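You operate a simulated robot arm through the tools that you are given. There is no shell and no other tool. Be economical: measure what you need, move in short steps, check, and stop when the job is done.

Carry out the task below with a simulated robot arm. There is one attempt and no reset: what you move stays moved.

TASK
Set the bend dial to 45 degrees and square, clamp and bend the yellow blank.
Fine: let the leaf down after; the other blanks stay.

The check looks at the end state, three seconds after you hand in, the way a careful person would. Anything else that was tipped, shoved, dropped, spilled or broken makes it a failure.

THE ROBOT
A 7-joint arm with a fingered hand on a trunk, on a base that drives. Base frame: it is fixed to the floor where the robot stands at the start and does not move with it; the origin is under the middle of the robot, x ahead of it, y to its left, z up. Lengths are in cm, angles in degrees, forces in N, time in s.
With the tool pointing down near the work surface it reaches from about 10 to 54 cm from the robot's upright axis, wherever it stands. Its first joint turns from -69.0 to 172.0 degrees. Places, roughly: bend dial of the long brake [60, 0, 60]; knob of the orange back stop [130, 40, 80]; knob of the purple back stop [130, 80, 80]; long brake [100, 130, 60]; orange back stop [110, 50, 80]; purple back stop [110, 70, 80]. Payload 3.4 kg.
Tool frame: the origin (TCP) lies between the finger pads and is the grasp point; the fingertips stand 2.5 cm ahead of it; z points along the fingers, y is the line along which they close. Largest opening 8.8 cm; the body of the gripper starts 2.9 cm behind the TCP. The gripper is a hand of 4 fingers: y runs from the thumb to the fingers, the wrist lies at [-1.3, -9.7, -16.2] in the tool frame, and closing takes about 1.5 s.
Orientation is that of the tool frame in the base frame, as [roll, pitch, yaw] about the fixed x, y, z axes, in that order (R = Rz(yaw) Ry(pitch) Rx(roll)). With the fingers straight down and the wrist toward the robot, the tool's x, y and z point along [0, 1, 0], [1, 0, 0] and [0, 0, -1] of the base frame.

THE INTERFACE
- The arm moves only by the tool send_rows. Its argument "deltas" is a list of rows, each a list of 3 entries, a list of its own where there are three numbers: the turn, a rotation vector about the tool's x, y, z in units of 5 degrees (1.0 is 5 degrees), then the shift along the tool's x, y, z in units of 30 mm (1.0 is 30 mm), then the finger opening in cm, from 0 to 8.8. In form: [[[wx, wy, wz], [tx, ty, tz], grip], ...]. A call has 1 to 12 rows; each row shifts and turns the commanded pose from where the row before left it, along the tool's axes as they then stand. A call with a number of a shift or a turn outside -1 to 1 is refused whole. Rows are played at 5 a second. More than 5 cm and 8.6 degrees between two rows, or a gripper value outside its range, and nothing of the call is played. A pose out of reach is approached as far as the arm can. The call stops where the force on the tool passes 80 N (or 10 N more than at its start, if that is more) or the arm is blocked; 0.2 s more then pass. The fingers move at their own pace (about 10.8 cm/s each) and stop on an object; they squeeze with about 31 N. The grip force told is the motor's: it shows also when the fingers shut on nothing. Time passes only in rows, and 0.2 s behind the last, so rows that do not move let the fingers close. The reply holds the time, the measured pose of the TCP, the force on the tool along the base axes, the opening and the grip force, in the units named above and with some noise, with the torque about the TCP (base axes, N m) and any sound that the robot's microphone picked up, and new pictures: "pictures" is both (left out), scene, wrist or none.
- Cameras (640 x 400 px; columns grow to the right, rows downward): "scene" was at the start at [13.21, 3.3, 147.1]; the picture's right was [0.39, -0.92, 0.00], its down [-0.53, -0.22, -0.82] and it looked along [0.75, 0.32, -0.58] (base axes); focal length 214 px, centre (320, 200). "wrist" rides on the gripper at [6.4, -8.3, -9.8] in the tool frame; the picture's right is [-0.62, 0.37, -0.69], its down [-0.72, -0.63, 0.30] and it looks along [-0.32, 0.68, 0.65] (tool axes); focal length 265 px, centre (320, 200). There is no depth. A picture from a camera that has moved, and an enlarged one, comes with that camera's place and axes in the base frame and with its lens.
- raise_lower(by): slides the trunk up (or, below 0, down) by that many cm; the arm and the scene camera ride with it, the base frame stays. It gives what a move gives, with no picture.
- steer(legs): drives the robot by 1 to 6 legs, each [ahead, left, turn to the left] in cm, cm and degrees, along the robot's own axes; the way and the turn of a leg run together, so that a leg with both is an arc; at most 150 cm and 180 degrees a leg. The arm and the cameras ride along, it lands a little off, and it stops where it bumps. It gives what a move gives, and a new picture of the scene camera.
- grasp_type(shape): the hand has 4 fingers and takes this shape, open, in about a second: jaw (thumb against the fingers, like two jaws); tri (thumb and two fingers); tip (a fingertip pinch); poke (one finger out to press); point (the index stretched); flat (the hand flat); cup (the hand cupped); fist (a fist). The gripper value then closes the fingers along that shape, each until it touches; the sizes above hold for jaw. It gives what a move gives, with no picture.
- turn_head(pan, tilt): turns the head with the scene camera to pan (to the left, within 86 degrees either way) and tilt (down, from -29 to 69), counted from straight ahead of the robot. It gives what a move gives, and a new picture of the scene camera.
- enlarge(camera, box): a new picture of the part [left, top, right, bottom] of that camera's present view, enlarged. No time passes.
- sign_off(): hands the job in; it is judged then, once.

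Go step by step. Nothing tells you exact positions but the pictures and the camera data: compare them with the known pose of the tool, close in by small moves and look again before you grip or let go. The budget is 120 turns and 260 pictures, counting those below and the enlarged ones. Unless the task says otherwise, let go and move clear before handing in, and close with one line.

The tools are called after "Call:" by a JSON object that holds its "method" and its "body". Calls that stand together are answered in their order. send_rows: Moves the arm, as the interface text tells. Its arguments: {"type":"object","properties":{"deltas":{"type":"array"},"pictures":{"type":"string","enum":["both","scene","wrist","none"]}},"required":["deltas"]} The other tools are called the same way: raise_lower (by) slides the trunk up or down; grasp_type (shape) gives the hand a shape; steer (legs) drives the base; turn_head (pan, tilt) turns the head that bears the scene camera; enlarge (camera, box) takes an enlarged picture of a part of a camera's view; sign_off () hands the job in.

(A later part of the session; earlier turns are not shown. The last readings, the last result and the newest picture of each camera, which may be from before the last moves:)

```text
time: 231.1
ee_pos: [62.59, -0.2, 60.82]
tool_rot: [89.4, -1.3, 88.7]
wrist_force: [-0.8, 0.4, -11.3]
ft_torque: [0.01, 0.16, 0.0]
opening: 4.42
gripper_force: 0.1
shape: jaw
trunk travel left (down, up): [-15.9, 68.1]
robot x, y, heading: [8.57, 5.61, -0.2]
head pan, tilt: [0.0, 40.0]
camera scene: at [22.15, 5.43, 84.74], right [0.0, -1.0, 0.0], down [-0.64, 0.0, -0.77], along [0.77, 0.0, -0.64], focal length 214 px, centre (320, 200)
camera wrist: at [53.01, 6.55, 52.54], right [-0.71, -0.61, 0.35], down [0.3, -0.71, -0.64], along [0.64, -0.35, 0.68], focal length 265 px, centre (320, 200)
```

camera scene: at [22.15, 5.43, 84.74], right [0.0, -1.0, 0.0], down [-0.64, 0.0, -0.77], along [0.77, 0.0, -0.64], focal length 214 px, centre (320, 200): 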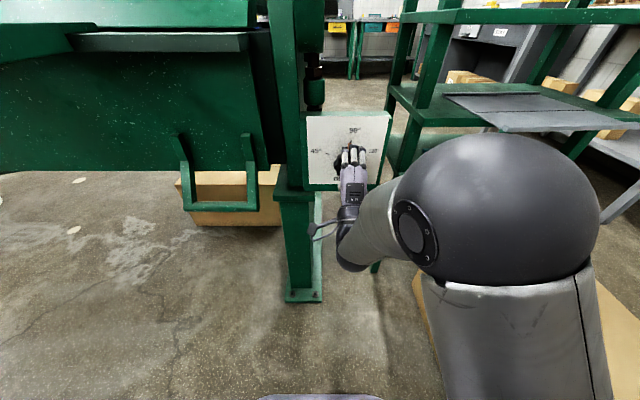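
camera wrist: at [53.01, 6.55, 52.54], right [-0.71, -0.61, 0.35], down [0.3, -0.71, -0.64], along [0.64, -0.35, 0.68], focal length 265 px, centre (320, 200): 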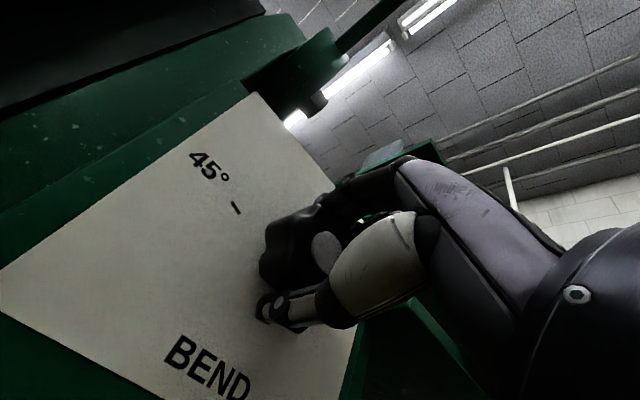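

Only the thumb presses the knob (−11 N). I'll shift the hand slightly down to centre and squeeze again.

Call:
{"method": "send_rows", "body": {"deltas": [[[0, 0, 0], [-0.1, -0.12, 0], 2], [[0, 0, 0], [0, 0, 0], 2], [[0, 0, 0], [0, 0, 0], 2], [[0, 0, 0], [0, 0, 0], 2], [[0, 0, 0], [0, 0, 0], 2]], "pictures": "wrist"}}

```text
time: 232.3
ee_pos: [62.68, -0.64, 60.55]
tool_rot: [89.3, -1.3, 88.7]
wrist_force: [17.4, 2.6, 3.9]
ft_torque: [-0.01, -0.14, 0.02]
opening: 3.47
gripper_force: 31.4
shape: jaw
trunk travel left (down, up): [-15.9, 68.1]
robot x, y, heading: [8.68, 5.72, -0.1]
head pan, tilt: [0.0, 40.0]
camera wrist: at [52.99, 6.25, 52.19], right [-0.71, -0.61, 0.35], down [0.3, -0.71, -0.64], along [0.64, -0.35, 0.68], focal length 265 px, centre (320, 200)
```

wrist: 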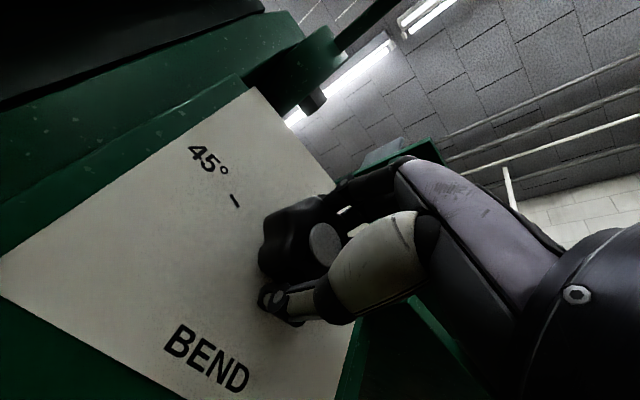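

Firm grip (31 N). Rotate 15° counter-clockwise as a test.

Call:
{"method": "send_rows", "body": {"deltas": [[[0, 0, -0.75], [0, 0, 0], 2], [[0, 0, -0.75], [0, 0, 0], 2], [[0, 0, -0.75], [0, 0, 0], 2], [[0, 0, -0.75], [0, 0, 0], 2]]}}

```text
time: 233.3
ee_pos: [62.55, -0.46, 60.39]
tool_rot: [89.3, 13.9, 88.7]
wrist_force: [23.8, 4.9, 7.2]
ft_torque: [0.05, -0.23, 0.09]
opening: 3.43
gripper_force: 31.0
shape: jaw
trunk travel left (down, up): [-15.9, 68.1]
robot x, y, heading: [8.76, 5.43, 0.0]
head pan, tilt: [0.0, 40.0]
camera scene: at [22.19, 5.5, 84.74], right [0.0, -1.0, 0.0], down [-0.64, 0.0, -0.76], along [0.76, 0.0, -0.64], focal length 214 px, centre (320, 200)
camera wrist: at [52.9, 3.9, 50.74], right [-0.71, -0.5, 0.5], down [0.29, -0.85, -0.44], along [0.64, -0.17, 0.75], focal length 265 px, centre (320, 200)
```

scene: 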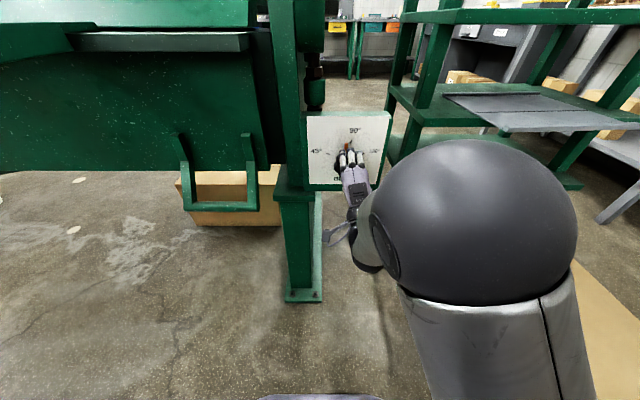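
wrist: 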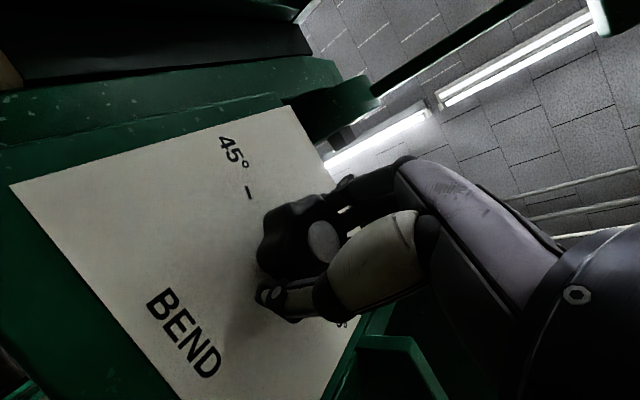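

The pointer moves with the hand. Continue rotating.

Call:
{"method": "send_rows", "body": {"deltas": [[[0, 0, -0.8], [0, 0, 0], 2], [[0, 0, -0.8], [0, 0, 0], 2], [[0, 0, -0.8], [0, 0, 0], 2], [[0, 0, -0.8], [0, 0, 0], 2], [[0, 0, -0.8], [0, 0, 0], 2], [[0, 0, -0.8], [0, 0, 0], 2], [[0, 0, -0.8], [0, 0, 0], 2]]}}

Call:
{"method": "enlarge", "body": {"camera": "scene", "box": [300, 95, 400, 195]}}

```text
time: 234.9
ee_pos: [62.69, -1.19, 60.84]
tool_rot: [89.0, 40.2, 87.6]
wrist_force: [16.7, 22.9, -3.9]
ft_torque: [0.11, -0.1, 0.25]
opening: 3.17
gripper_force: 31.1
shape: jaw
trunk travel left (down, up): [-15.9, 68.1]
robot x, y, heading: [8.23, 5.99, -0.2]
head pan, tilt: [0.0, 40.0]
camera scene: at [22.23, 5.67, 84.73], right [0.0, -1.0, 0.0], down [-0.64, 0.0, -0.76], along [0.76, 0.0, -0.64], focal length 214 px, centre (320, 200)
camera wrist: at [52.92, -1.37, 50.16], right [-0.71, -0.21, 0.67], down [0.27, -0.96, -0.02], along [0.65, 0.17, 0.74], focal length 265 px, centre (320, 200)
```

scene: 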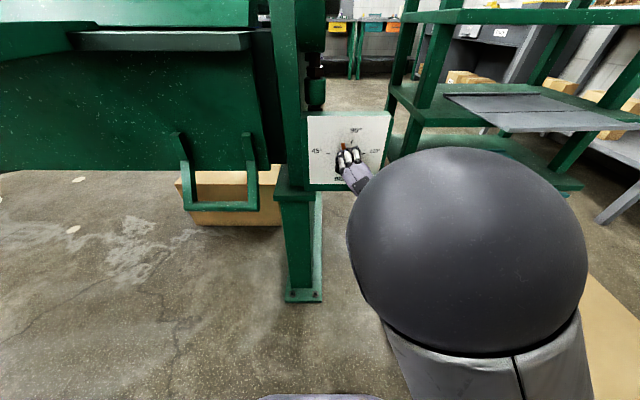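
wrist: 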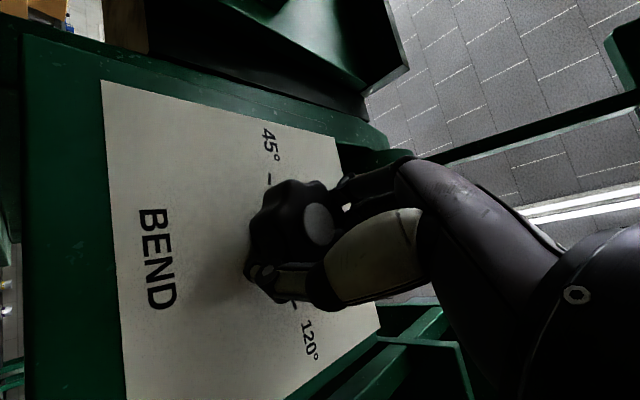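

```text
4.00 times, centred on (350, 145) of scene
camera zoom: at [22.23, 5.67, 84.73], right [0.0, -1.0, 0.0], down [-0.64, 0.0, -0.76], along [0.76, 0.0, -0.64], focal length 858 px, centre (200, 420)
```

zoom: 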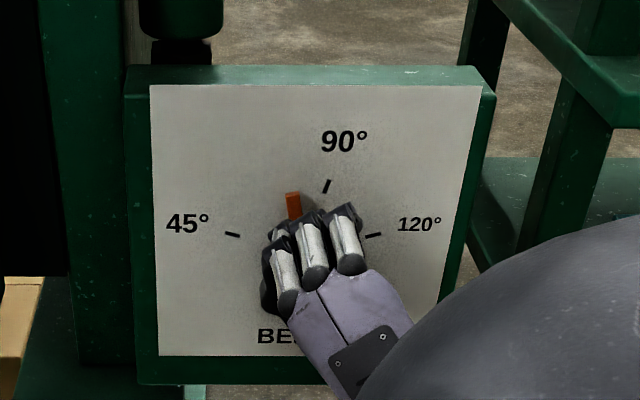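

Call:
{"method": "send_rows", "body": {"deltas": [[[0, 0, -0.8], [0, 0, 0], 1.5], [[0, 0, -0.8], [0, 0, 0], 1.5], [[0, 0, -0.8], [0, 0, 0], 1.5], [[0, 0, -0.8], [0, 0, 0], 1.5], [[0, 0, -0.8], [0, 0, 0], 1.5], [[0, 0, -0.8], [0, 0, 0], 1.5]], "pictures": "wrist"}}

Call:
{"method": "enlarge", "body": {"camera": "scene", "box": [300, 95, 400, 195]}}

```text
time: 236.3
ee_pos: [62.73, -1.14, 60.62]
tool_rot: [88.2, 64.6, 86.5]
wrist_force: [22.7, 16.1, 8.1]
ft_torque: [0.22, -0.28, 0.27]
opening: 3.31
gripper_force: 31.3
shape: jaw
trunk travel left (down, up): [-15.9, 68.1]
robot x, y, heading: [8.32, 5.29, -0.2]
head pan, tilt: [0.0, 40.0]
camera wrist: at [52.77, -5.61, 51.17], right [-0.7, 0.09, 0.71], down [0.27, -0.88, 0.38], along [0.66, 0.46, 0.59], focal length 265 px, centre (320, 200)
```

wrist: 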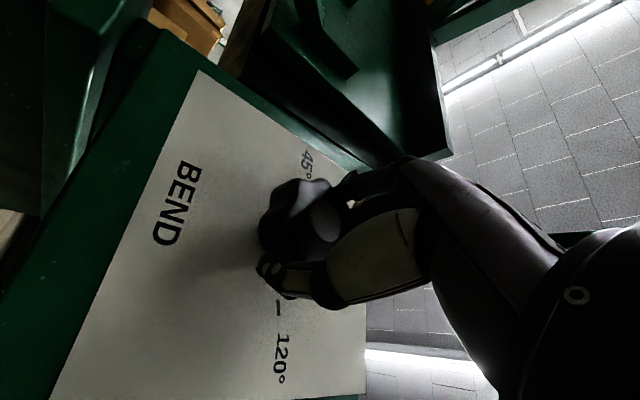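

```text
4.00 times, centred on (350, 145) of scene
camera zoom: at [22.16, 5.6, 84.74], right [0.0, -1.0, 0.0], down [-0.64, 0.0, -0.77], along [0.77, 0.0, -0.64], focal length 858 px, centre (200, 420)
```

zoom: 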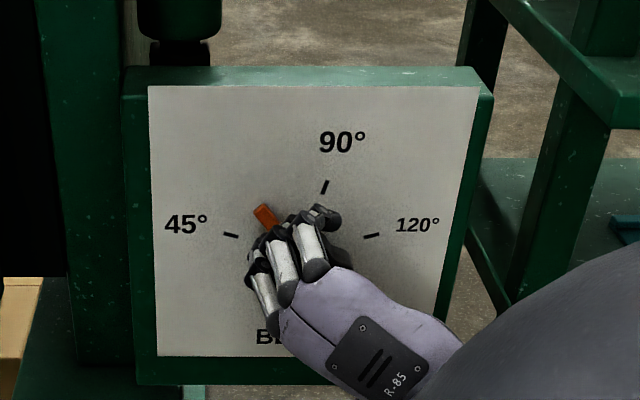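

The pointer now is about two thirds of the way. Continue ~25°.

Call:
{"method": "send_rows", "body": {"deltas": [[[0, 0, -0.8], [0, 0, 0], 1.5], [[0, 0, -0.8], [0, 0, 0], 1.5], [[0, 0, -0.8], [0, 0, 0], 1.5], [[0, 0, -0.8], [0, 0, 0], 1.5], [[0, 0, -0.8], [0, 0, 0], 1.5], [[0, 0, -0.8], [0, 0, 0], 1.5]], "pictures": "none"}}

Call:
{"method": "enlarge", "body": {"camera": "scene", "box": [300, 95, 400, 195]}}

```text
time: 237.7
ee_pos: [62.75, -0.59, 60.75]
tool_rot: [51.8, 88.9, 50.4]
wrist_force: [27.5, 17.6, 10.9]
ft_torque: [0.17, -0.16, 0.24]
opening: 3.33
gripper_force: 30.7
shape: jaw
trunk travel left (down, up): [-15.9, 68.1]
robot x, y, heading: [8.44, 5.78, -0.2]
head pan, tilt: [0.0, 40.0]
```

```text
4.00 times, centred on (350, 145) of scene
camera zoom: at [22.2, 5.62, 84.73], right [0.0, -1.0, 0.0], down [-0.64, 0.0, -0.76], along [0.76, 0.0, -0.64], focal length 858 px, centre (200, 420)
```

zoom: 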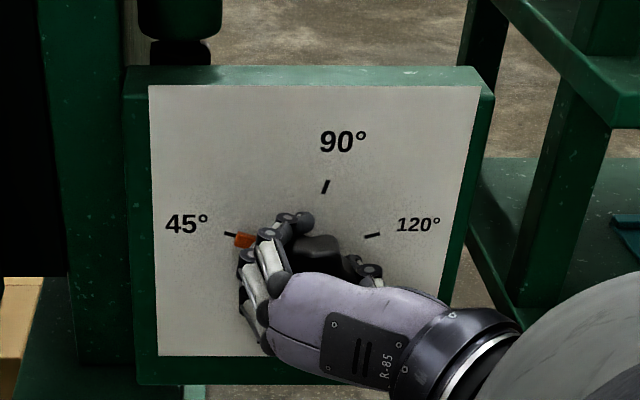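

The pointer looks to be at the 45° mark. I'll release and back off straight to check.

Call:
{"method": "send_rows", "body": {"deltas": [[[0, 0, 0], [0, 0, 0], 5], [[0, 0, 0], [0, 0, 0], 8.8], [[0, 0, 0], [0, 0, 0], 8.8], [[0, 0, 0], [0, 0, 0], 8.8], [[0, 0, 0], [0, 0, -0.7], 8.8], [[0, 0, 0], [0, 0, -0.8], 8.8], [[0, 0, 0], [0, 0, -0.8], 8.8], [[0, 0, 0], [0, 0, -0.8], 8.8]]}}

Call:
{"method": "enlarge", "body": {"camera": "scene", "box": [300, 95, 400, 195]}}

Call:
{"method": "enlarge", "body": {"camera": "wrist", "box": [100, 50, 340, 300]}}

```text
time: 239.5
ee_pos: [56.75, -2.47, 56.68]
tool_rot: [86.3, 88.8, 85.2]
wrist_force: [0.0, -0.1, -0.1]
ft_torque: [-0.02, 0.03, -0.01]
opening: 8.77
gripper_force: 0.0
shape: jaw
out of reach, approached as far as the arm can: row 5, 6, 7, 8
trunk travel left (down, up): [-15.9, 68.1]
robot x, y, heading: [8.66, 5.45, 0.1]
head pan, tilt: [0.0, 40.0]
camera scene: at [22.36, 5.24, 85.57], right [-0.02, -1.0, 0.0], down [-0.57, 0.01, -0.82], along [0.82, -0.02, -0.57], focal length 214 px, centre (320, 200)
camera wrist: at [46.58, -10.55, 50.14], right [-0.68, 0.37, 0.63], down [0.29, -0.65, 0.7], along [0.67, 0.66, 0.34], focal length 265 px, centre (320, 200)
```

scene: 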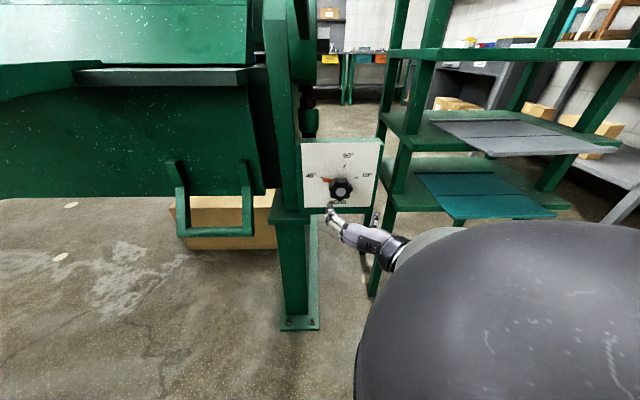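
wrist: 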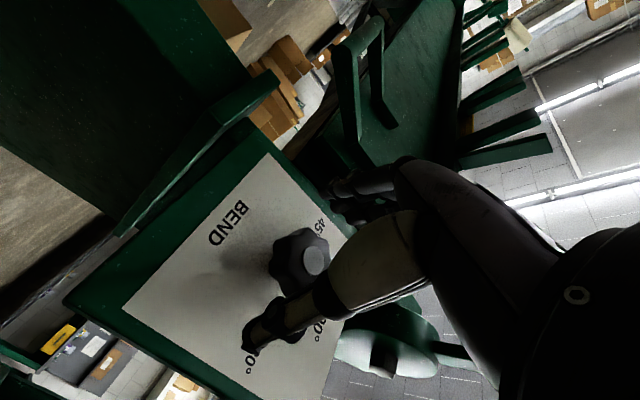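

```text
4.00 times, centred on (350, 145) of scene
camera zoom: at [22.36, 5.24, 85.57], right [-0.02, -1.0, 0.0], down [-0.57, 0.01, -0.82], along [0.82, -0.02, -0.57], focal length 858 px, centre (200, 420)
```

zoom: 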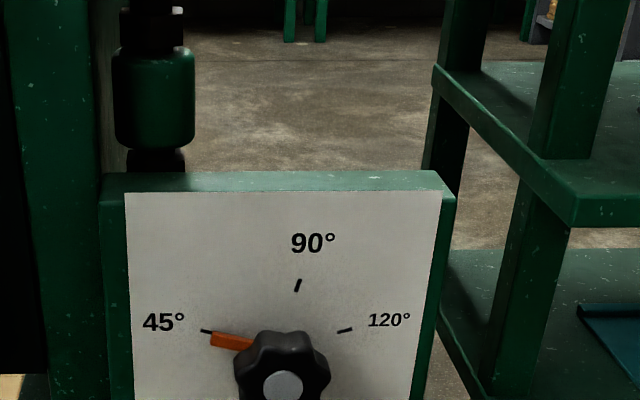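

```text
1.60 times, centred on (220, 175) of wrist
camera zoom: at [46.58, -10.55, 50.14], right [-0.68, 0.37, 0.63], down [0.29, -0.65, 0.7], along [0.67, 0.66, 0.34], focal length 425 px, centre (480, 240)
```

zoom: 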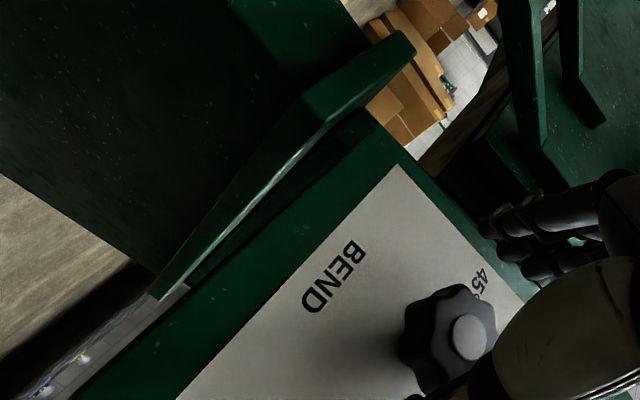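

Call:
{"method": "enlarge", "body": {"camera": "scene", "box": [298, 145, 378, 210]}}

```text
6.15 times, centred on (338, 178) of scene
camera zoom: at [22.36, 5.24, 85.57], right [-0.02, -1.0, 0.0], down [-0.57, 0.01, -0.82], along [0.82, -0.02, -0.57], focal length 1320 px, centre (209, 338)
```

zoom: 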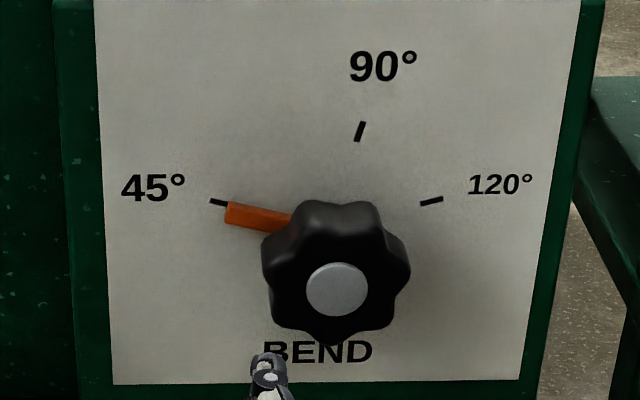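

The pointer is close to 45°, but parallax leaves a few degrees doubt. I'll back off, unwind the wrist and view it head-on.

Call:
{"method": "steer", "body": {"legs": [[-14, 0, 0]]}}

Call:
{"method": "send_rows", "body": {"deltas": [[[0, 0, 1], [0.2, 0.1, 0], 8.8], [[0, 0, 1], [0.2, 0.1, 0], 8.8], [[0, 0, 1], [0.2, 0.1, 0], 8.8], [[0, 0, 1], [0.2, 0, 0], 8.8], [[0, 0, 1], [0.2, 0, 0], 8.8], [[0, 0, 1], [0.2, 0, 0], 8.8], [[0, 0, 1], [0, 0, 0], 8.8], [[0, 0, 1], [0, 0, 0], 8.8], [[0, 0, 1], [0, 0, 0], 8.8], [[0, 0, 1], [0, 0, 0], 8.8], [[0, 0, 1], [0, 0, 0], 8.8], [[0, 0, 1], [0, 0, 0], 8.8]]}}

```text
time: 240.8
ee_pos: [42.72, -2.46, 57.0]
tool_rot: [87.2, 89.0, 85.9]
wrist_force: [-0.4, -0.1, 0.0]
ft_torque: [-0.02, 0.02, 0.03]
opening: 8.76
gripper_force: 0.0
shape: jaw
trunk travel left (down, up): [-15.9, 68.1]
robot x, y, heading: [-4.94, 5.26, -0.1]
head pan, tilt: [0.0, 40.0]
camera scene: at [8.42, 5.14, 85.57], right [-0.04, -1.0, 0.0], down [-0.57, 0.02, -0.82], along [0.82, -0.03, -0.57], focal length 214 px, centre (320, 200)
```

scene: 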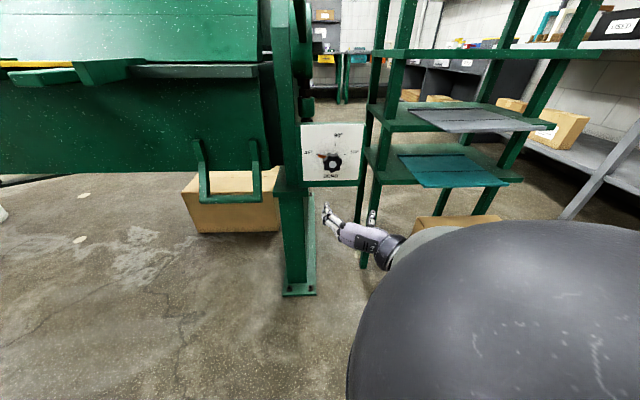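

```text
time: 243.4
ee_pos: [42.88, -0.63, 53.51]
tool_rot: [89.8, 28.9, 88.8]
wrist_force: [-0.1, 0.2, -0.1]
ft_torque: [-0.02, -0.05, 0.01]
opening: 8.78
gripper_force: 0.1
shape: jaw
trunk travel left (down, up): [-15.9, 68.1]
robot x, y, heading: [-5.68, 5.55, 0.1]
head pan, tilt: [0.0, 40.0]
camera scene: at [8.1, 5.47, 84.77], right [0.0, -1.0, 0.0], down [-0.64, 0.0, -0.77], along [0.77, 0.0, -0.64], focal length 214 px, centre (320, 200)
camera wrist: at [32.97, 1.02, 43.02], right [-0.7, -0.35, 0.62], down [0.28, -0.94, -0.21], along [0.65, 0.03, 0.76], focal length 265 px, centre (320, 200)
```

scene: 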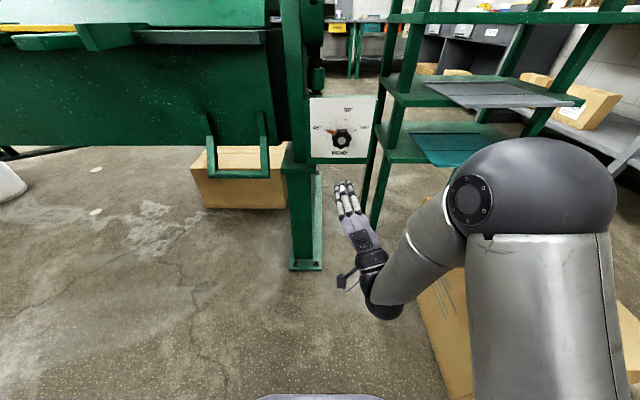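
wrist: 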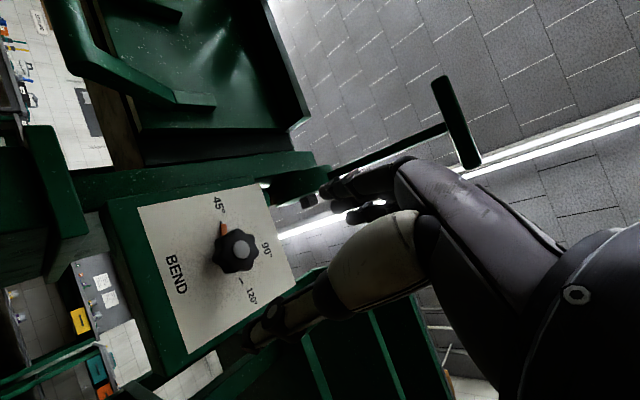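

Call:
{"method": "enlarge", "body": {"camera": "scene", "box": [306, 92, 382, 160]}}

Call:
{"method": "enlarge", "body": {"camera": "wrist", "box": [180, 190, 290, 310]}}

```text
5.88 times, centred on (344, 126) of scene
camera zoom: at [8.1, 5.47, 84.77], right [0.0, -1.0, 0.0], down [-0.64, 0.0, -0.77], along [0.77, 0.0, -0.64], focal length 1262 px, centre (179, 635)
```

zoom: 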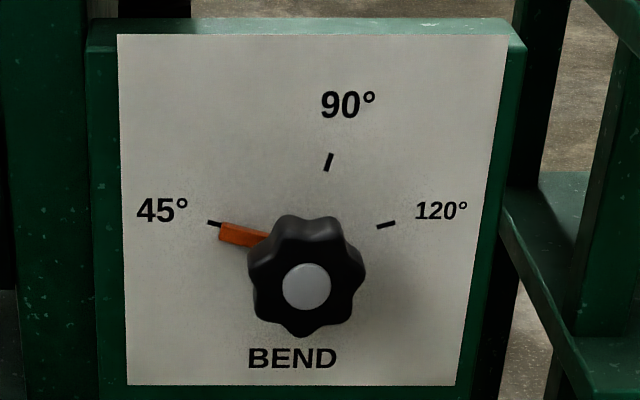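

```text
3.33 times, centred on (235, 250) of wrist
camera zoom: at [32.97, 1.02, 43.02], right [-0.7, -0.35, 0.62], down [0.28, -0.94, -0.21], along [0.65, 0.03, 0.76], focal length 885 px, centre (603, 33)
```

zoom: 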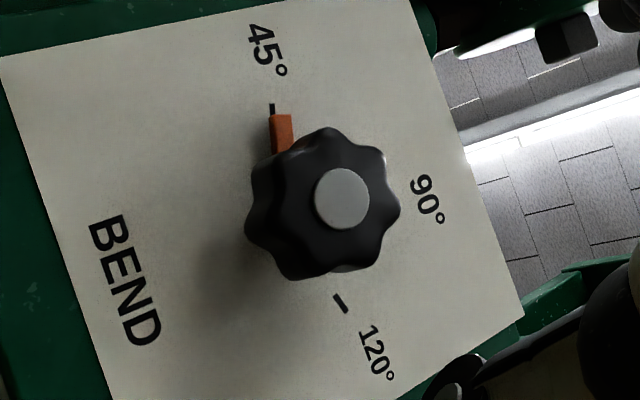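

Viewed from above and below, the parallax cancels: pointer is on 45° within about a degree. Next is the leaf's U handle (bar at roughly x 62, y 21–37, z 48). I'll unwind the wrist and reposition.

Call:
{"method": "steer", "body": {"legs": [[0, 15, 0]]}}

Call:
{"method": "send_rows", "body": {"deltas": [[[0, 0, 1], [0.4, 0.3, 0], 8.8], [[0, 0, 1], [0.4, 0.3, 0], 8.8], [[0, 0, 1], [0.4, 0.3, 0], 8.8], [[0, 0, 1], [0.4, 0.3, -0.3], 8.8], [[0, 0, 1], [0.4, 0.3, -0.3], 8.8], [[0, 0, 0.8], [0.4, 0.3, -0.3], 8.8], [[1, 0, 0], [0.4, 0, 0], 8.8], [[1, 0, 0], [0.4, 0, 0], 8.8], [[1, 0, 0], [0.4, 0, 0], 8.8], [[1, 0, 0], [0.4, 0, 0], 8.8], [[1, 0, 0], [0.2, 0, 0], 8.8], [[1, 0, 0], [0.2, 0, 0], 8.8]]}}

```text
time: 244.8
ee_pos: [42.78, 13.96, 53.42]
tool_rot: [89.8, 29.0, 88.8]
wrist_force: [0.3, -0.2, 0.0]
ft_torque: [0.01, 0.0, -0.01]
opening: 8.78
gripper_force: 0.0
shape: jaw
trunk travel left (down, up): [-15.9, 68.1]
robot x, y, heading: [-5.43, 20.28, -0.1]
head pan, tilt: [0.0, 40.0]
camera scene: at [8.09, 20.11, 84.77], right [0.0, -1.0, 0.0], down [-0.64, 0.0, -0.77], along [0.77, 0.0, -0.64], focal length 214 px, centre (320, 200)
```

scene: 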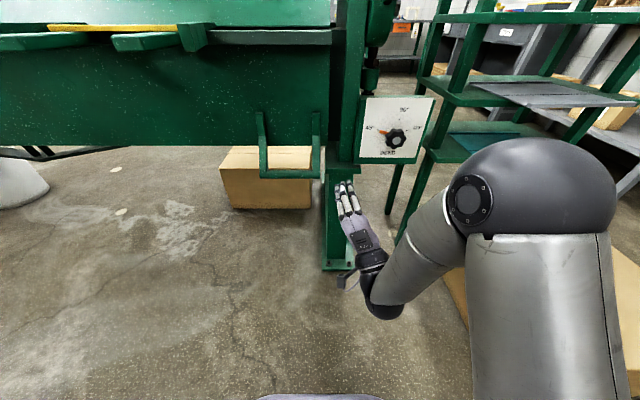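

```text
time: 247.4
ee_pos: [40.35, 28.06, 56.54]
tool_rot: [120.0, -0.1, 88.7]
wrist_force: [-0.6, -0.2, 0.0]
ft_torque: [-0.06, -0.01, 0.01]
opening: 8.77
gripper_force: 0.0
shape: jaw
trunk travel left (down, up): [-15.9, 68.1]
robot x, y, heading: [-5.62, 20.39, 0.1]
head pan, tilt: [0.0, 40.0]
camera scene: at [8.1, 20.11, 84.76], right [0.0, -1.0, 0.0], down [-0.64, 0.0, -0.77], along [0.77, 0.0, -0.64], focal length 214 px, centre (320, 200)
camera wrist: at [27.78, 34.89, 54.19], right [-0.43, -0.61, 0.66], down [-0.07, -0.71, -0.7], along [0.9, -0.34, 0.27], focal length 265 px, centre (320, 200)
```

scene: 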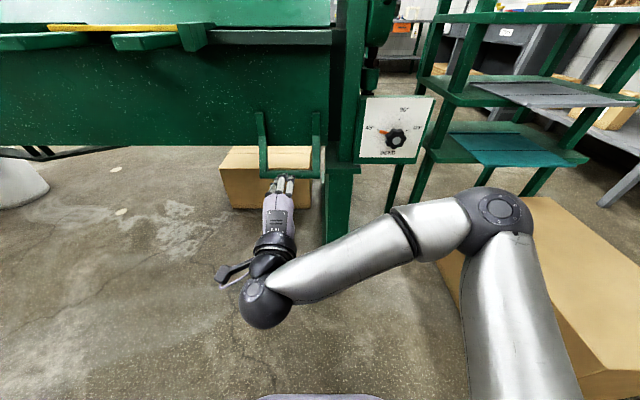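
wrist: 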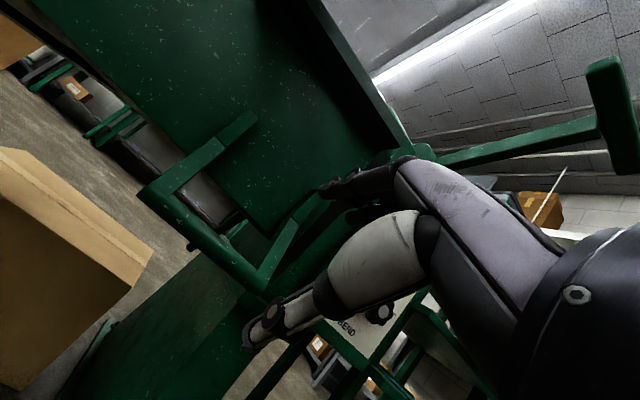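

The bar is at about (65.5, 29, 49), apron behind at x≈71.5. I'll tilt the hand to ~55° down and drive closer.

Call:
{"method": "send_rows", "body": {"deltas": [[[1, 0, 0], [0, 0.2, 0], 6], [[1, 0, 0], [0, 0.2, 0], 6], [[1, 0, 0], [0.1, 0.2, 0], 6], [[1, 0, 0], [0.1, 0.2, 0], 6], [[1, 0, 0], [0.1, 0, 0], 6]], "pictures": "none"}}

Call:
{"method": "steer", "body": {"legs": [[17, 0, 0]]}}

Call:
{"method": "send_rows", "body": {"deltas": [[[0, 0, 0], [0, 0, 0], 6.5]], "pictures": "wrist"}}

```text
time: 248.6
ee_pos: [41.7, 29.09, 58.4]
tool_rot: [145.0, -0.1, 88.7]
wrist_force: [0.2, -0.9, 0.8]
ft_torque: [0.01, 0.04, -0.02]
opening: 6.0
gripper_force: 0.0
shape: jaw
trunk travel left (down, up): [-15.9, 68.1]
robot x, y, heading: [-5.98, 20.36, -0.2]
head pan, tilt: [0.0, 40.0]
```

```text
time: 250.0
ee_pos: [58.91, 29.11, 58.49]
tool_rot: [144.7, -0.1, 88.9]
wrist_force: [0.7, 0.6, -0.4]
ft_torque: [-0.03, -0.02, 0.0]
opening: 6.04
gripper_force: 0.1
shape: jaw
trunk travel left (down, up): [-15.9, 68.1]
robot x, y, heading: [11.89, 20.29, 0.2]
head pan, tilt: [0.0, 40.0]
camera scene: at [25.25, 20.14, 84.77], right [0.0, -1.0, 0.0], down [-0.64, 0.0, -0.77], along [0.77, 0.0, -0.64], focal length 214 px, centre (320, 200)
```

scene: 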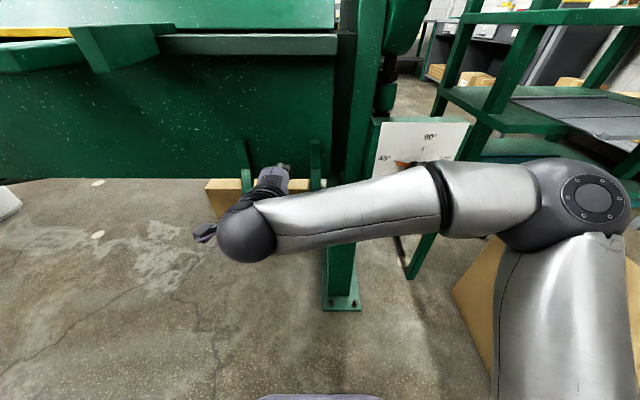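

```text
time: 250.4
ee_pos: [58.94, 29.1, 58.52]
tool_rot: [144.9, 0.0, 88.8]
wrist_force: [1.3, 0.6, -0.2]
ft_torque: [0.01, 0.01, 0.02]
opening: 6.45
gripper_force: 0.0
shape: jaw
trunk travel left (down, up): [-15.9, 68.1]
robot x, y, heading: [11.77, 20.07, 0.1]
head pan, tilt: [0.0, 40.0]
camera wrist: at [46.56, 35.8, 61.67], right [-0.11, -0.62, 0.78], down [-0.35, -0.71, -0.61], along [0.93, -0.34, -0.14], focal length 265 px, centre (320, 200)
```

wrist: 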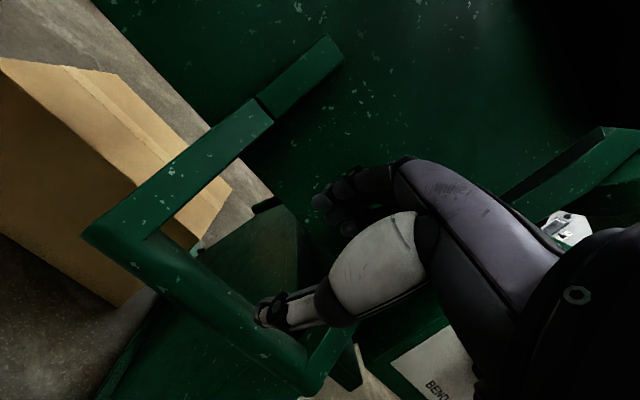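

Refined: bar at x≈62.3, z≈48.4. I'll correct and approach along the tool axis, with a wide opening.

Call:
{"method": "send_rows", "body": {"deltas": [[[0, 0, 0], [0, -0.95, -0.65], 7.5], [[0, 0, 0], [0, 0, 0.8], 7.5], [[0, 0, 0], [0, 0, 0.8], 7.5], [[0, 0, 0], [0, 0, 0.8], 7.5], [[0, 0, 0], [0, 0, 0.8], 7.5]]}}

```text
time: 251.6
ee_pos: [60.94, 29.13, 50.54]
tool_rot: [144.8, 0.0, 88.8]
wrist_force: [-0.3, 0.2, 0.2]
ft_torque: [-0.01, -0.02, -0.02]
opening: 7.48
gripper_force: 0.0
shape: jaw
trunk travel left (down, up): [-15.9, 68.1]
robot x, y, heading: [11.91, 19.99, 0.5]
head pan, tilt: [0.0, 40.0]
camera scene: at [25.25, 20.14, 84.77], right [0.0, -1.0, 0.0], down [-0.64, 0.0, -0.77], along [0.77, 0.0, -0.64], focal length 214 px, centre (320, 200)
camera wrist: at [48.53, 35.73, 53.79], right [-0.11, -0.62, 0.78], down [-0.35, -0.71, -0.61], along [0.93, -0.34, -0.14], focal length 265 px, centre (320, 200)
```

scene: 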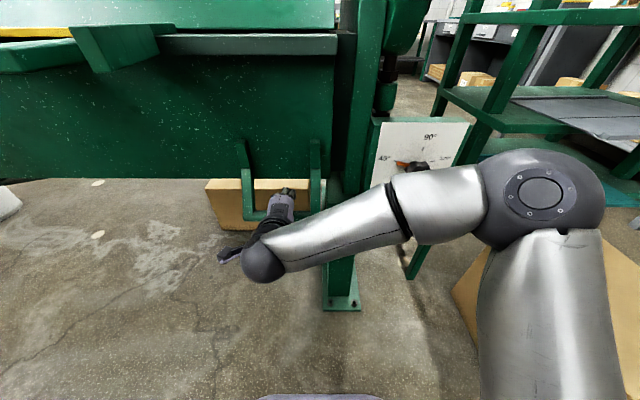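
wrist: 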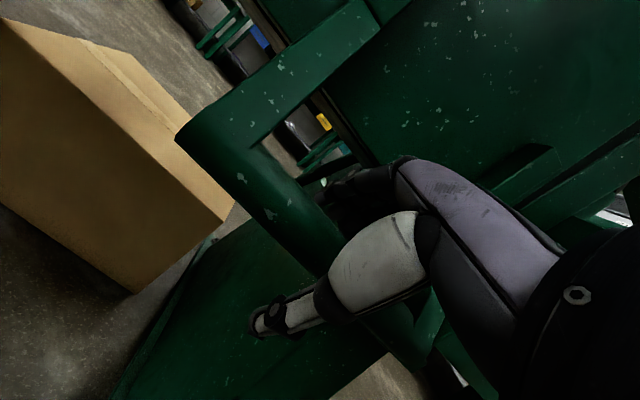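

The bar lies between thumb and fingers. A little further, then close.

Call:
{"method": "send_rows", "body": {"deltas": [[[0, 0, 0], [0, 0, 0.4], 7.5], [[0, 0, 0], [0, 0, 0], 4], [[0, 0, 0], [0, 0, 0], 1], [[0, 0, 0], [0, 0, 0], 0.5], [[0, 0, 0], [0, 0, 0], 0.5], [[0, 0, 0], [0, 0, 0], 0.5], [[0, 0, 0], [0, 0, 0], 0.5], [[0, 0, 0], [0, 0, 0], 0.5]]}}

```text
time: 253.4
ee_pos: [61.68, 28.93, 49.53]
tool_rot: [144.9, 0.1, 88.9]
wrist_force: [-5.8, 0.3, -5.7]
ft_torque: [-0.03, -0.07, 0.03]
opening: 0.67
gripper_force: 0.1
shape: jaw
trunk travel left (down, up): [-15.9, 68.1]
robot x, y, heading: [11.58, 19.89, 0.0]
head pan, tilt: [0.0, 40.0]
camera scene: at [25.26, 20.15, 84.76], right [0.0, -1.0, 0.0], down [-0.64, 0.0, -0.77], along [0.77, 0.0, -0.64], focal length 214 px, centre (320, 200)
camera wrist: at [49.23, 35.69, 52.79], right [-0.11, -0.62, 0.78], down [-0.35, -0.71, -0.61], along [0.93, -0.34, -0.14], focal length 265 px, centre (320, 200)
```

scene: 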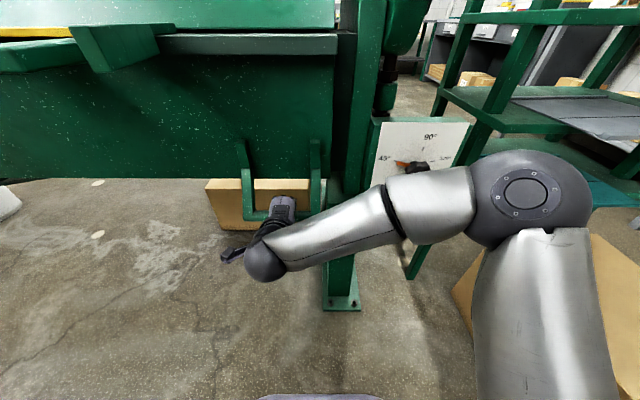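
wrist: 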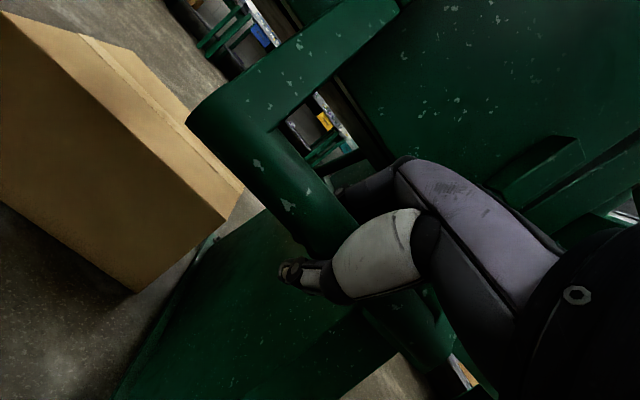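

Again only the thumb presses; shift slightly toward it and squeeze.

Call:
{"method": "send_rows", "body": {"deltas": [[[0, 0, 0], [0, -0.2, 0.1], 0], [[0, 0, 0], [0, 0, 0], 0], [[0, 0, 0], [0, 0, 0], 0], [[0, 0, 0], [0, 0, 0], 0]], "pictures": "wrist"}}

```text
time: 254.4
ee_pos: [61.35, 29.06, 49.09]
tool_rot: [144.7, -0.1, 88.8]
wrist_force: [4.5, -0.6, 6.7]
ft_torque: [0.09, 0.06, -0.14]
opening: 0.19
gripper_force: 31.3
shape: jaw
trunk travel left (down, up): [-15.9, 68.1]
robot x, y, heading: [11.45, 20.28, 0.1]
head pan, tilt: [0.0, 40.0]
camera wrist: at [48.96, 35.7, 52.3], right [-0.11, -0.62, 0.78], down [-0.35, -0.71, -0.61], along [0.93, -0.34, -0.14], focal length 265 px, centre (320, 200)
```

wrist: 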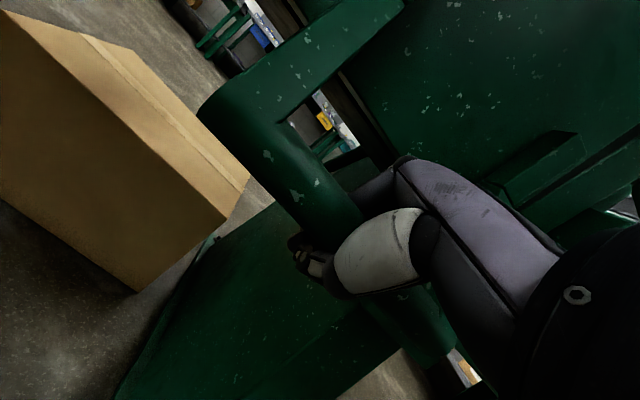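

The hand is wrapped around the bar like a hook. Pull the leaf 9° along its arc as a test.

Call:
{"method": "send_rows", "body": {"deltas": [[[0.6, 0, 0], [0, -0.33, -0.53], 0], [[0.6, 0, 0], [0, -0.33, -0.53], 0], [[0.6, 0, 0], [0, -0.33, -0.53], 0]]}}

```text
time: 255.2
ee_pos: [56.12, 29.07, 51.08]
tool_rot: [154.4, 0.3, 89.2]
wrist_force: [-20.7, -3.7, -26.9]
ft_torque: [-0.02, -0.57, 0.05]
opening: 0.49
gripper_force: 30.9
shape: jaw
trunk travel left (down, up): [-15.9, 68.1]
robot x, y, heading: [11.52, 20.18, 0.2]
head pan, tilt: [0.0, 40.0]
camera scene: at [25.22, 20.15, 84.72], right [0.0, -1.0, 0.0], down [-0.64, 0.0, -0.77], along [0.77, 0.0, -0.64], focal length 214 px, centre (320, 200)
camera wrist: at [44.4, 35.73, 56.35], right [0.02, -0.62, 0.79], down [-0.45, -0.71, -0.54], along [0.89, -0.34, -0.29], focal length 265 px, centre (320, 200)
```

scene: 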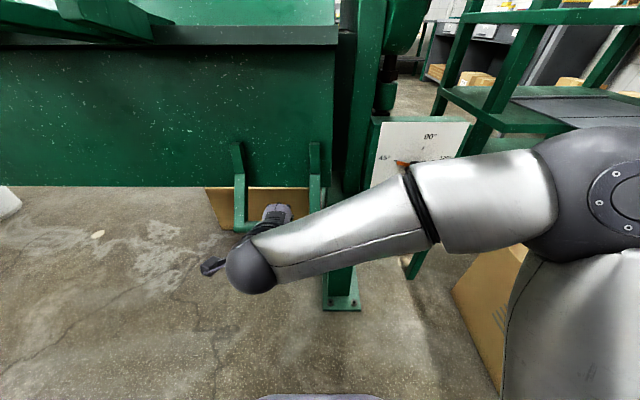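
wrist: 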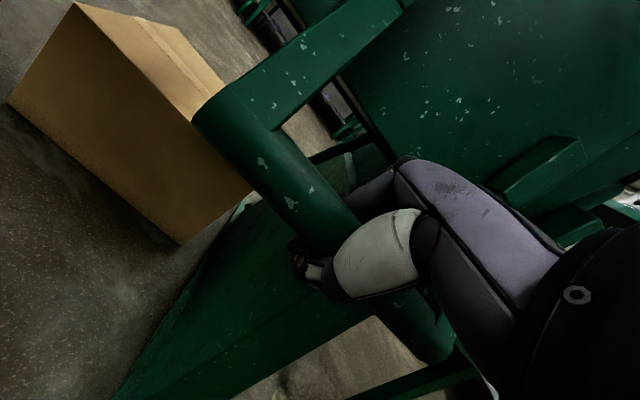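

The leaf moves; a slight inward pressing suggests the hinge is a bit nearer. Adjust the arc and continue.

Call:
{"method": "send_rows", "body": {"deltas": [[[0.6, 0, 0], [0, -0.46, -0.43], 0], [[0.6, 0, 0], [0, -0.4, -0.48], 0], [[0.6, 0, 0], [0, -0.385, -0.49], 0], [[0.6, 0, 0], [0, -0.385, -0.49], 0]]}}

```text
time: 256.2
ee_pos: [49.32, 29.33, 54.99]
tool_rot: [165.9, 0.1, 88.9]
wrist_force: [-27.1, -13.3, -21.5]
ft_torque: [0.1, -0.52, 0.19]
opening: 0.64
gripper_force: 31.0
shape: jaw
trunk travel left (down, up): [-15.9, 68.1]
robot x, y, heading: [11.61, 19.99, -0.2]
head pan, tilt: [0.0, 40.0]
camera scene: at [25.12, 20.04, 84.8], right [0.0, -1.0, 0.0], down [-0.64, 0.0, -0.77], along [0.77, 0.0, -0.64], focal length 214 px, centre (320, 200)
camera wrist: at [38.97, 35.89, 62.39], right [0.18, -0.62, 0.76], down [-0.55, -0.71, -0.45], along [0.82, -0.34, -0.47], focal length 265 px, centre (320, 200)
```

scene: 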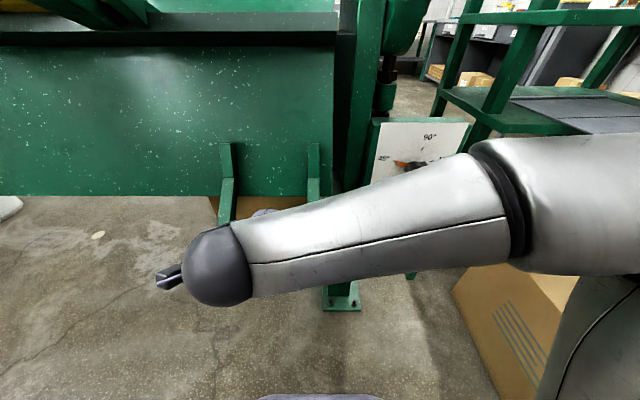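
wrist: 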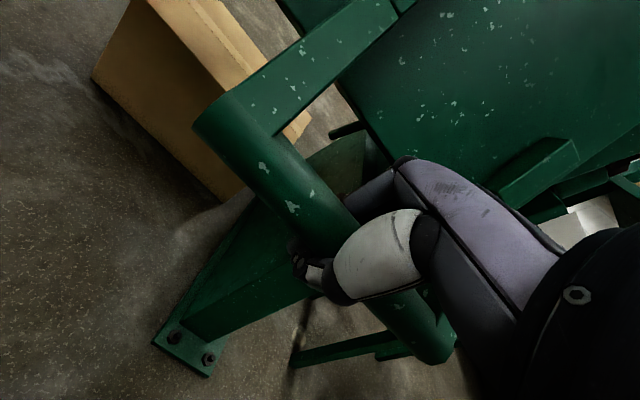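

Call:
{"method": "send_rows", "body": {"deltas": [[[0.6, 0, 0], [0, -0.46, -0.43], 0], [[0.6, 0, 0], [0, -0.41, -0.47], 0], [[0.6, 0, 0], [0, -0.38, -0.5], 0]]}}

```text
time: 257.0
ee_pos: [45.01, 29.3, 58.35]
tool_rot: [174.6, -0.2, 88.9]
wrist_force: [-19.3, -13.7, -7.9]
ft_torque: [0.15, -0.27, 0.1]
opening: 0.48
gripper_force: 31.3
shape: jaw
trunk travel left (down, up): [-15.9, 68.1]
robot x, y, heading: [11.82, 20.22, 0.2]
head pan, tilt: [0.0, 40.0]
camera scene: at [25.07, 20.02, 84.82], right [0.0, -1.0, 0.0], down [-0.64, 0.0, -0.77], along [0.77, 0.0, -0.64], focal length 214 px, centre (320, 200)
camera wrist: at [35.88, 35.92, 67.42], right [0.29, -0.63, 0.72], down [-0.61, -0.7, -0.36], along [0.74, -0.34, -0.59], focal length 265 px, centre (320, 200)
```

scene: 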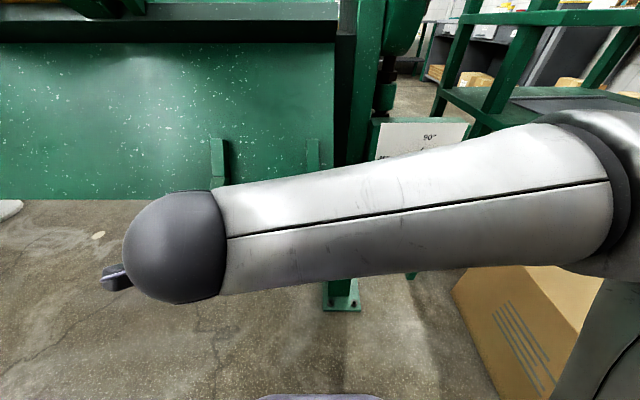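
wrist: 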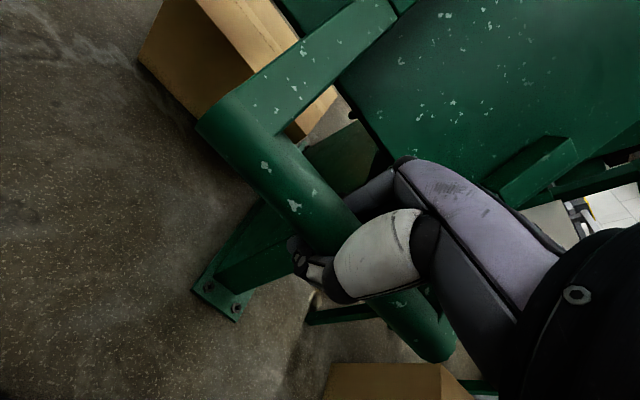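

About 30° so far. Continue.

Call:
{"method": "send_rows", "body": {"deltas": [[[0.6, 0, 0], [0, -0.4, -0.49], 0], [[0.6, 0, 0], [0, -0.38, -0.5], 0], [[0.6, 0, 0], [0, -0.38, -0.5], 0]]}}

```text
time: 257.8
ee_pos: [41.23, 29.5, 62.83]
tool_rot: [-176.3, -0.2, 89.0]
wrist_force: [-24.0, -13.9, -8.9]
ft_torque: [0.16, -0.26, 0.11]
opening: 0.47
gripper_force: 31.4
shape: jaw
trunk travel left (down, up): [-15.9, 68.1]
robot x, y, heading: [11.4, 20.09, 0.2]
head pan, tilt: [0.0, 40.0]
camera scene: at [25.01, 20.0, 84.83], right [0.0, -1.0, 0.0], down [-0.64, 0.0, -0.77], along [0.77, 0.0, -0.64], focal length 214 px, centre (320, 200)
camera wrist: at [33.66, 35.95, 73.13], right [0.4, -0.63, 0.67], down [-0.66, -0.7, -0.27], along [0.63, -0.33, -0.7], focal length 265 px, centre (320, 200)
```

scene: 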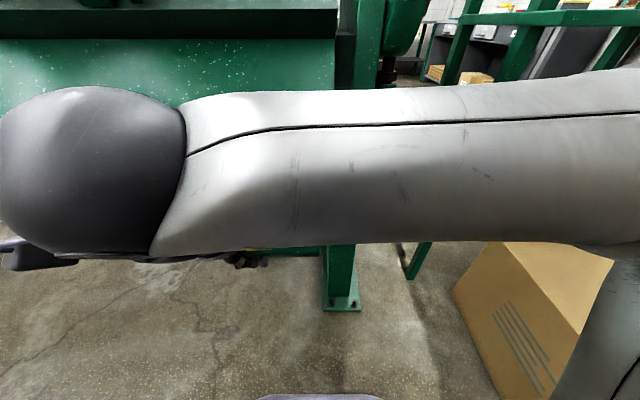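
wrist: 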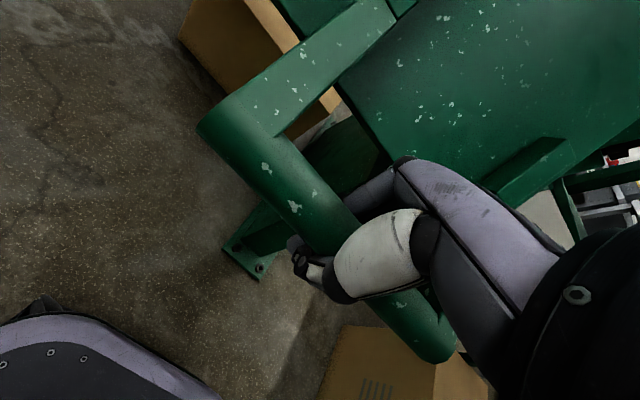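

About 39°. Now approach the 45° stop.

Call:
{"method": "send_rows", "body": {"deltas": [[[0.6, 0, 0], [0, -0.38, -0.5], 0], [[0.6, 0, 0], [0, -0.38, -0.5], 0], [[0.3, 0, 0], [0, -0.2, -0.26], 0]]}}

```text
time: 258.6
ee_pos: [39.18, 29.39, 66.12]
tool_rot: [-168.2, 0.7, 89.0]
wrist_force: [-8.6, -9.4, -64.6]
ft_torque: [0.11, -0.18, 0.04]
opening: 0.52
gripper_force: 30.9
shape: jaw
trunk travel left (down, up): [-15.9, 68.1]
robot x, y, heading: [11.7, 20.51, 0.2]
head pan, tilt: [0.0, 40.0]
camera scene: at [25.51, 20.16, 84.62], right [0.0, -1.0, 0.0], down [-0.65, 0.0, -0.76], along [0.76, 0.0, -0.65], focal length 214 px, centre (320, 200)
camera wrist: at [33.12, 36.07, 77.34], right [0.49, -0.62, 0.61], down [-0.69, -0.7, -0.16], along [0.53, -0.34, -0.78], focal length 265 px, centre (320, 200)
```

scene: 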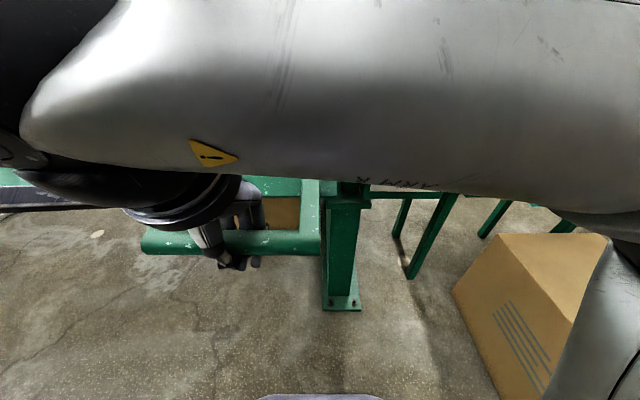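
wrist: 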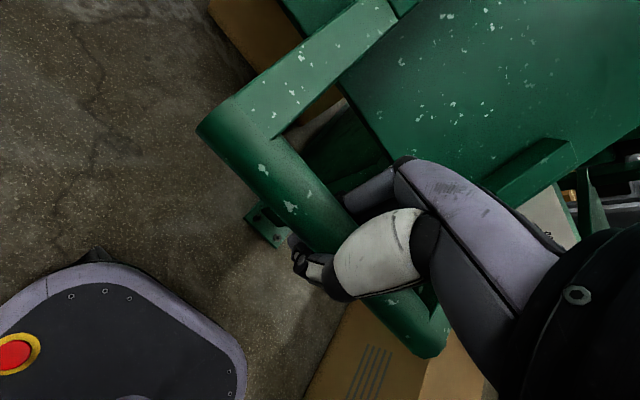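

A firm resistance at about 45°: the leaf is at its stop. Now I let the leaf down along the same arc.

Call:
{"method": "send_rows", "body": {"deltas": [[[-0.6, 0, 0], [0, 0.38, 0.5], 0], [[-0.6, 0, 0], [0, 0.38, 0.5], 0], [[-0.6, 0, 0], [0, 0.38, 0.5], 0], [[-0.6, 0, 0], [0, 0.38, 0.5], 0], [[-0.6, 0, 0], [0, 0.38, 0.5], 0]]}}

```text
time: 259.8
ee_pos: [44.3, 29.49, 58.58]
tool_rot: [176.3, 0.0, 88.7]
wrist_force: [7.9, -1.4, -4.1]
ft_torque: [0.02, 0.11, -0.03]
opening: 0.26
gripper_force: 30.9
shape: jaw
trunk travel left (down, up): [-15.9, 68.1]
robot x, y, heading: [12.09, 20.03, 0.0]
head pan, tilt: [0.0, 40.0]
camera scene: at [25.41, 20.15, 84.73], right [0.0, -1.0, 0.0], down [-0.64, 0.0, -0.77], along [0.77, 0.0, -0.64], focal length 214 px, centre (320, 200)
camera wrist: at [35.45, 36.08, 67.91], right [0.31, -0.63, 0.71], down [-0.63, -0.7, -0.34], along [0.72, -0.34, -0.61], focal length 265 px, centre (320, 200)
```

scene: 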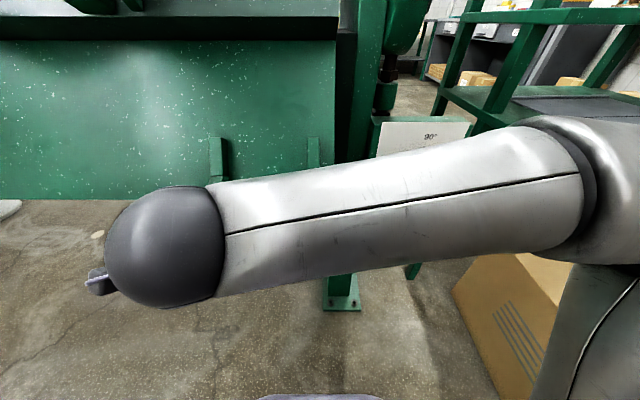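
wrist: 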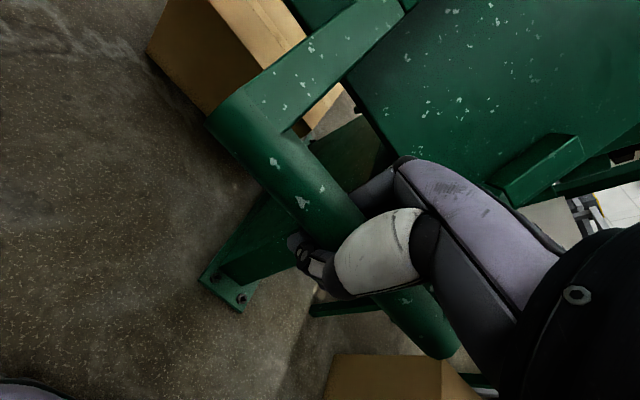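

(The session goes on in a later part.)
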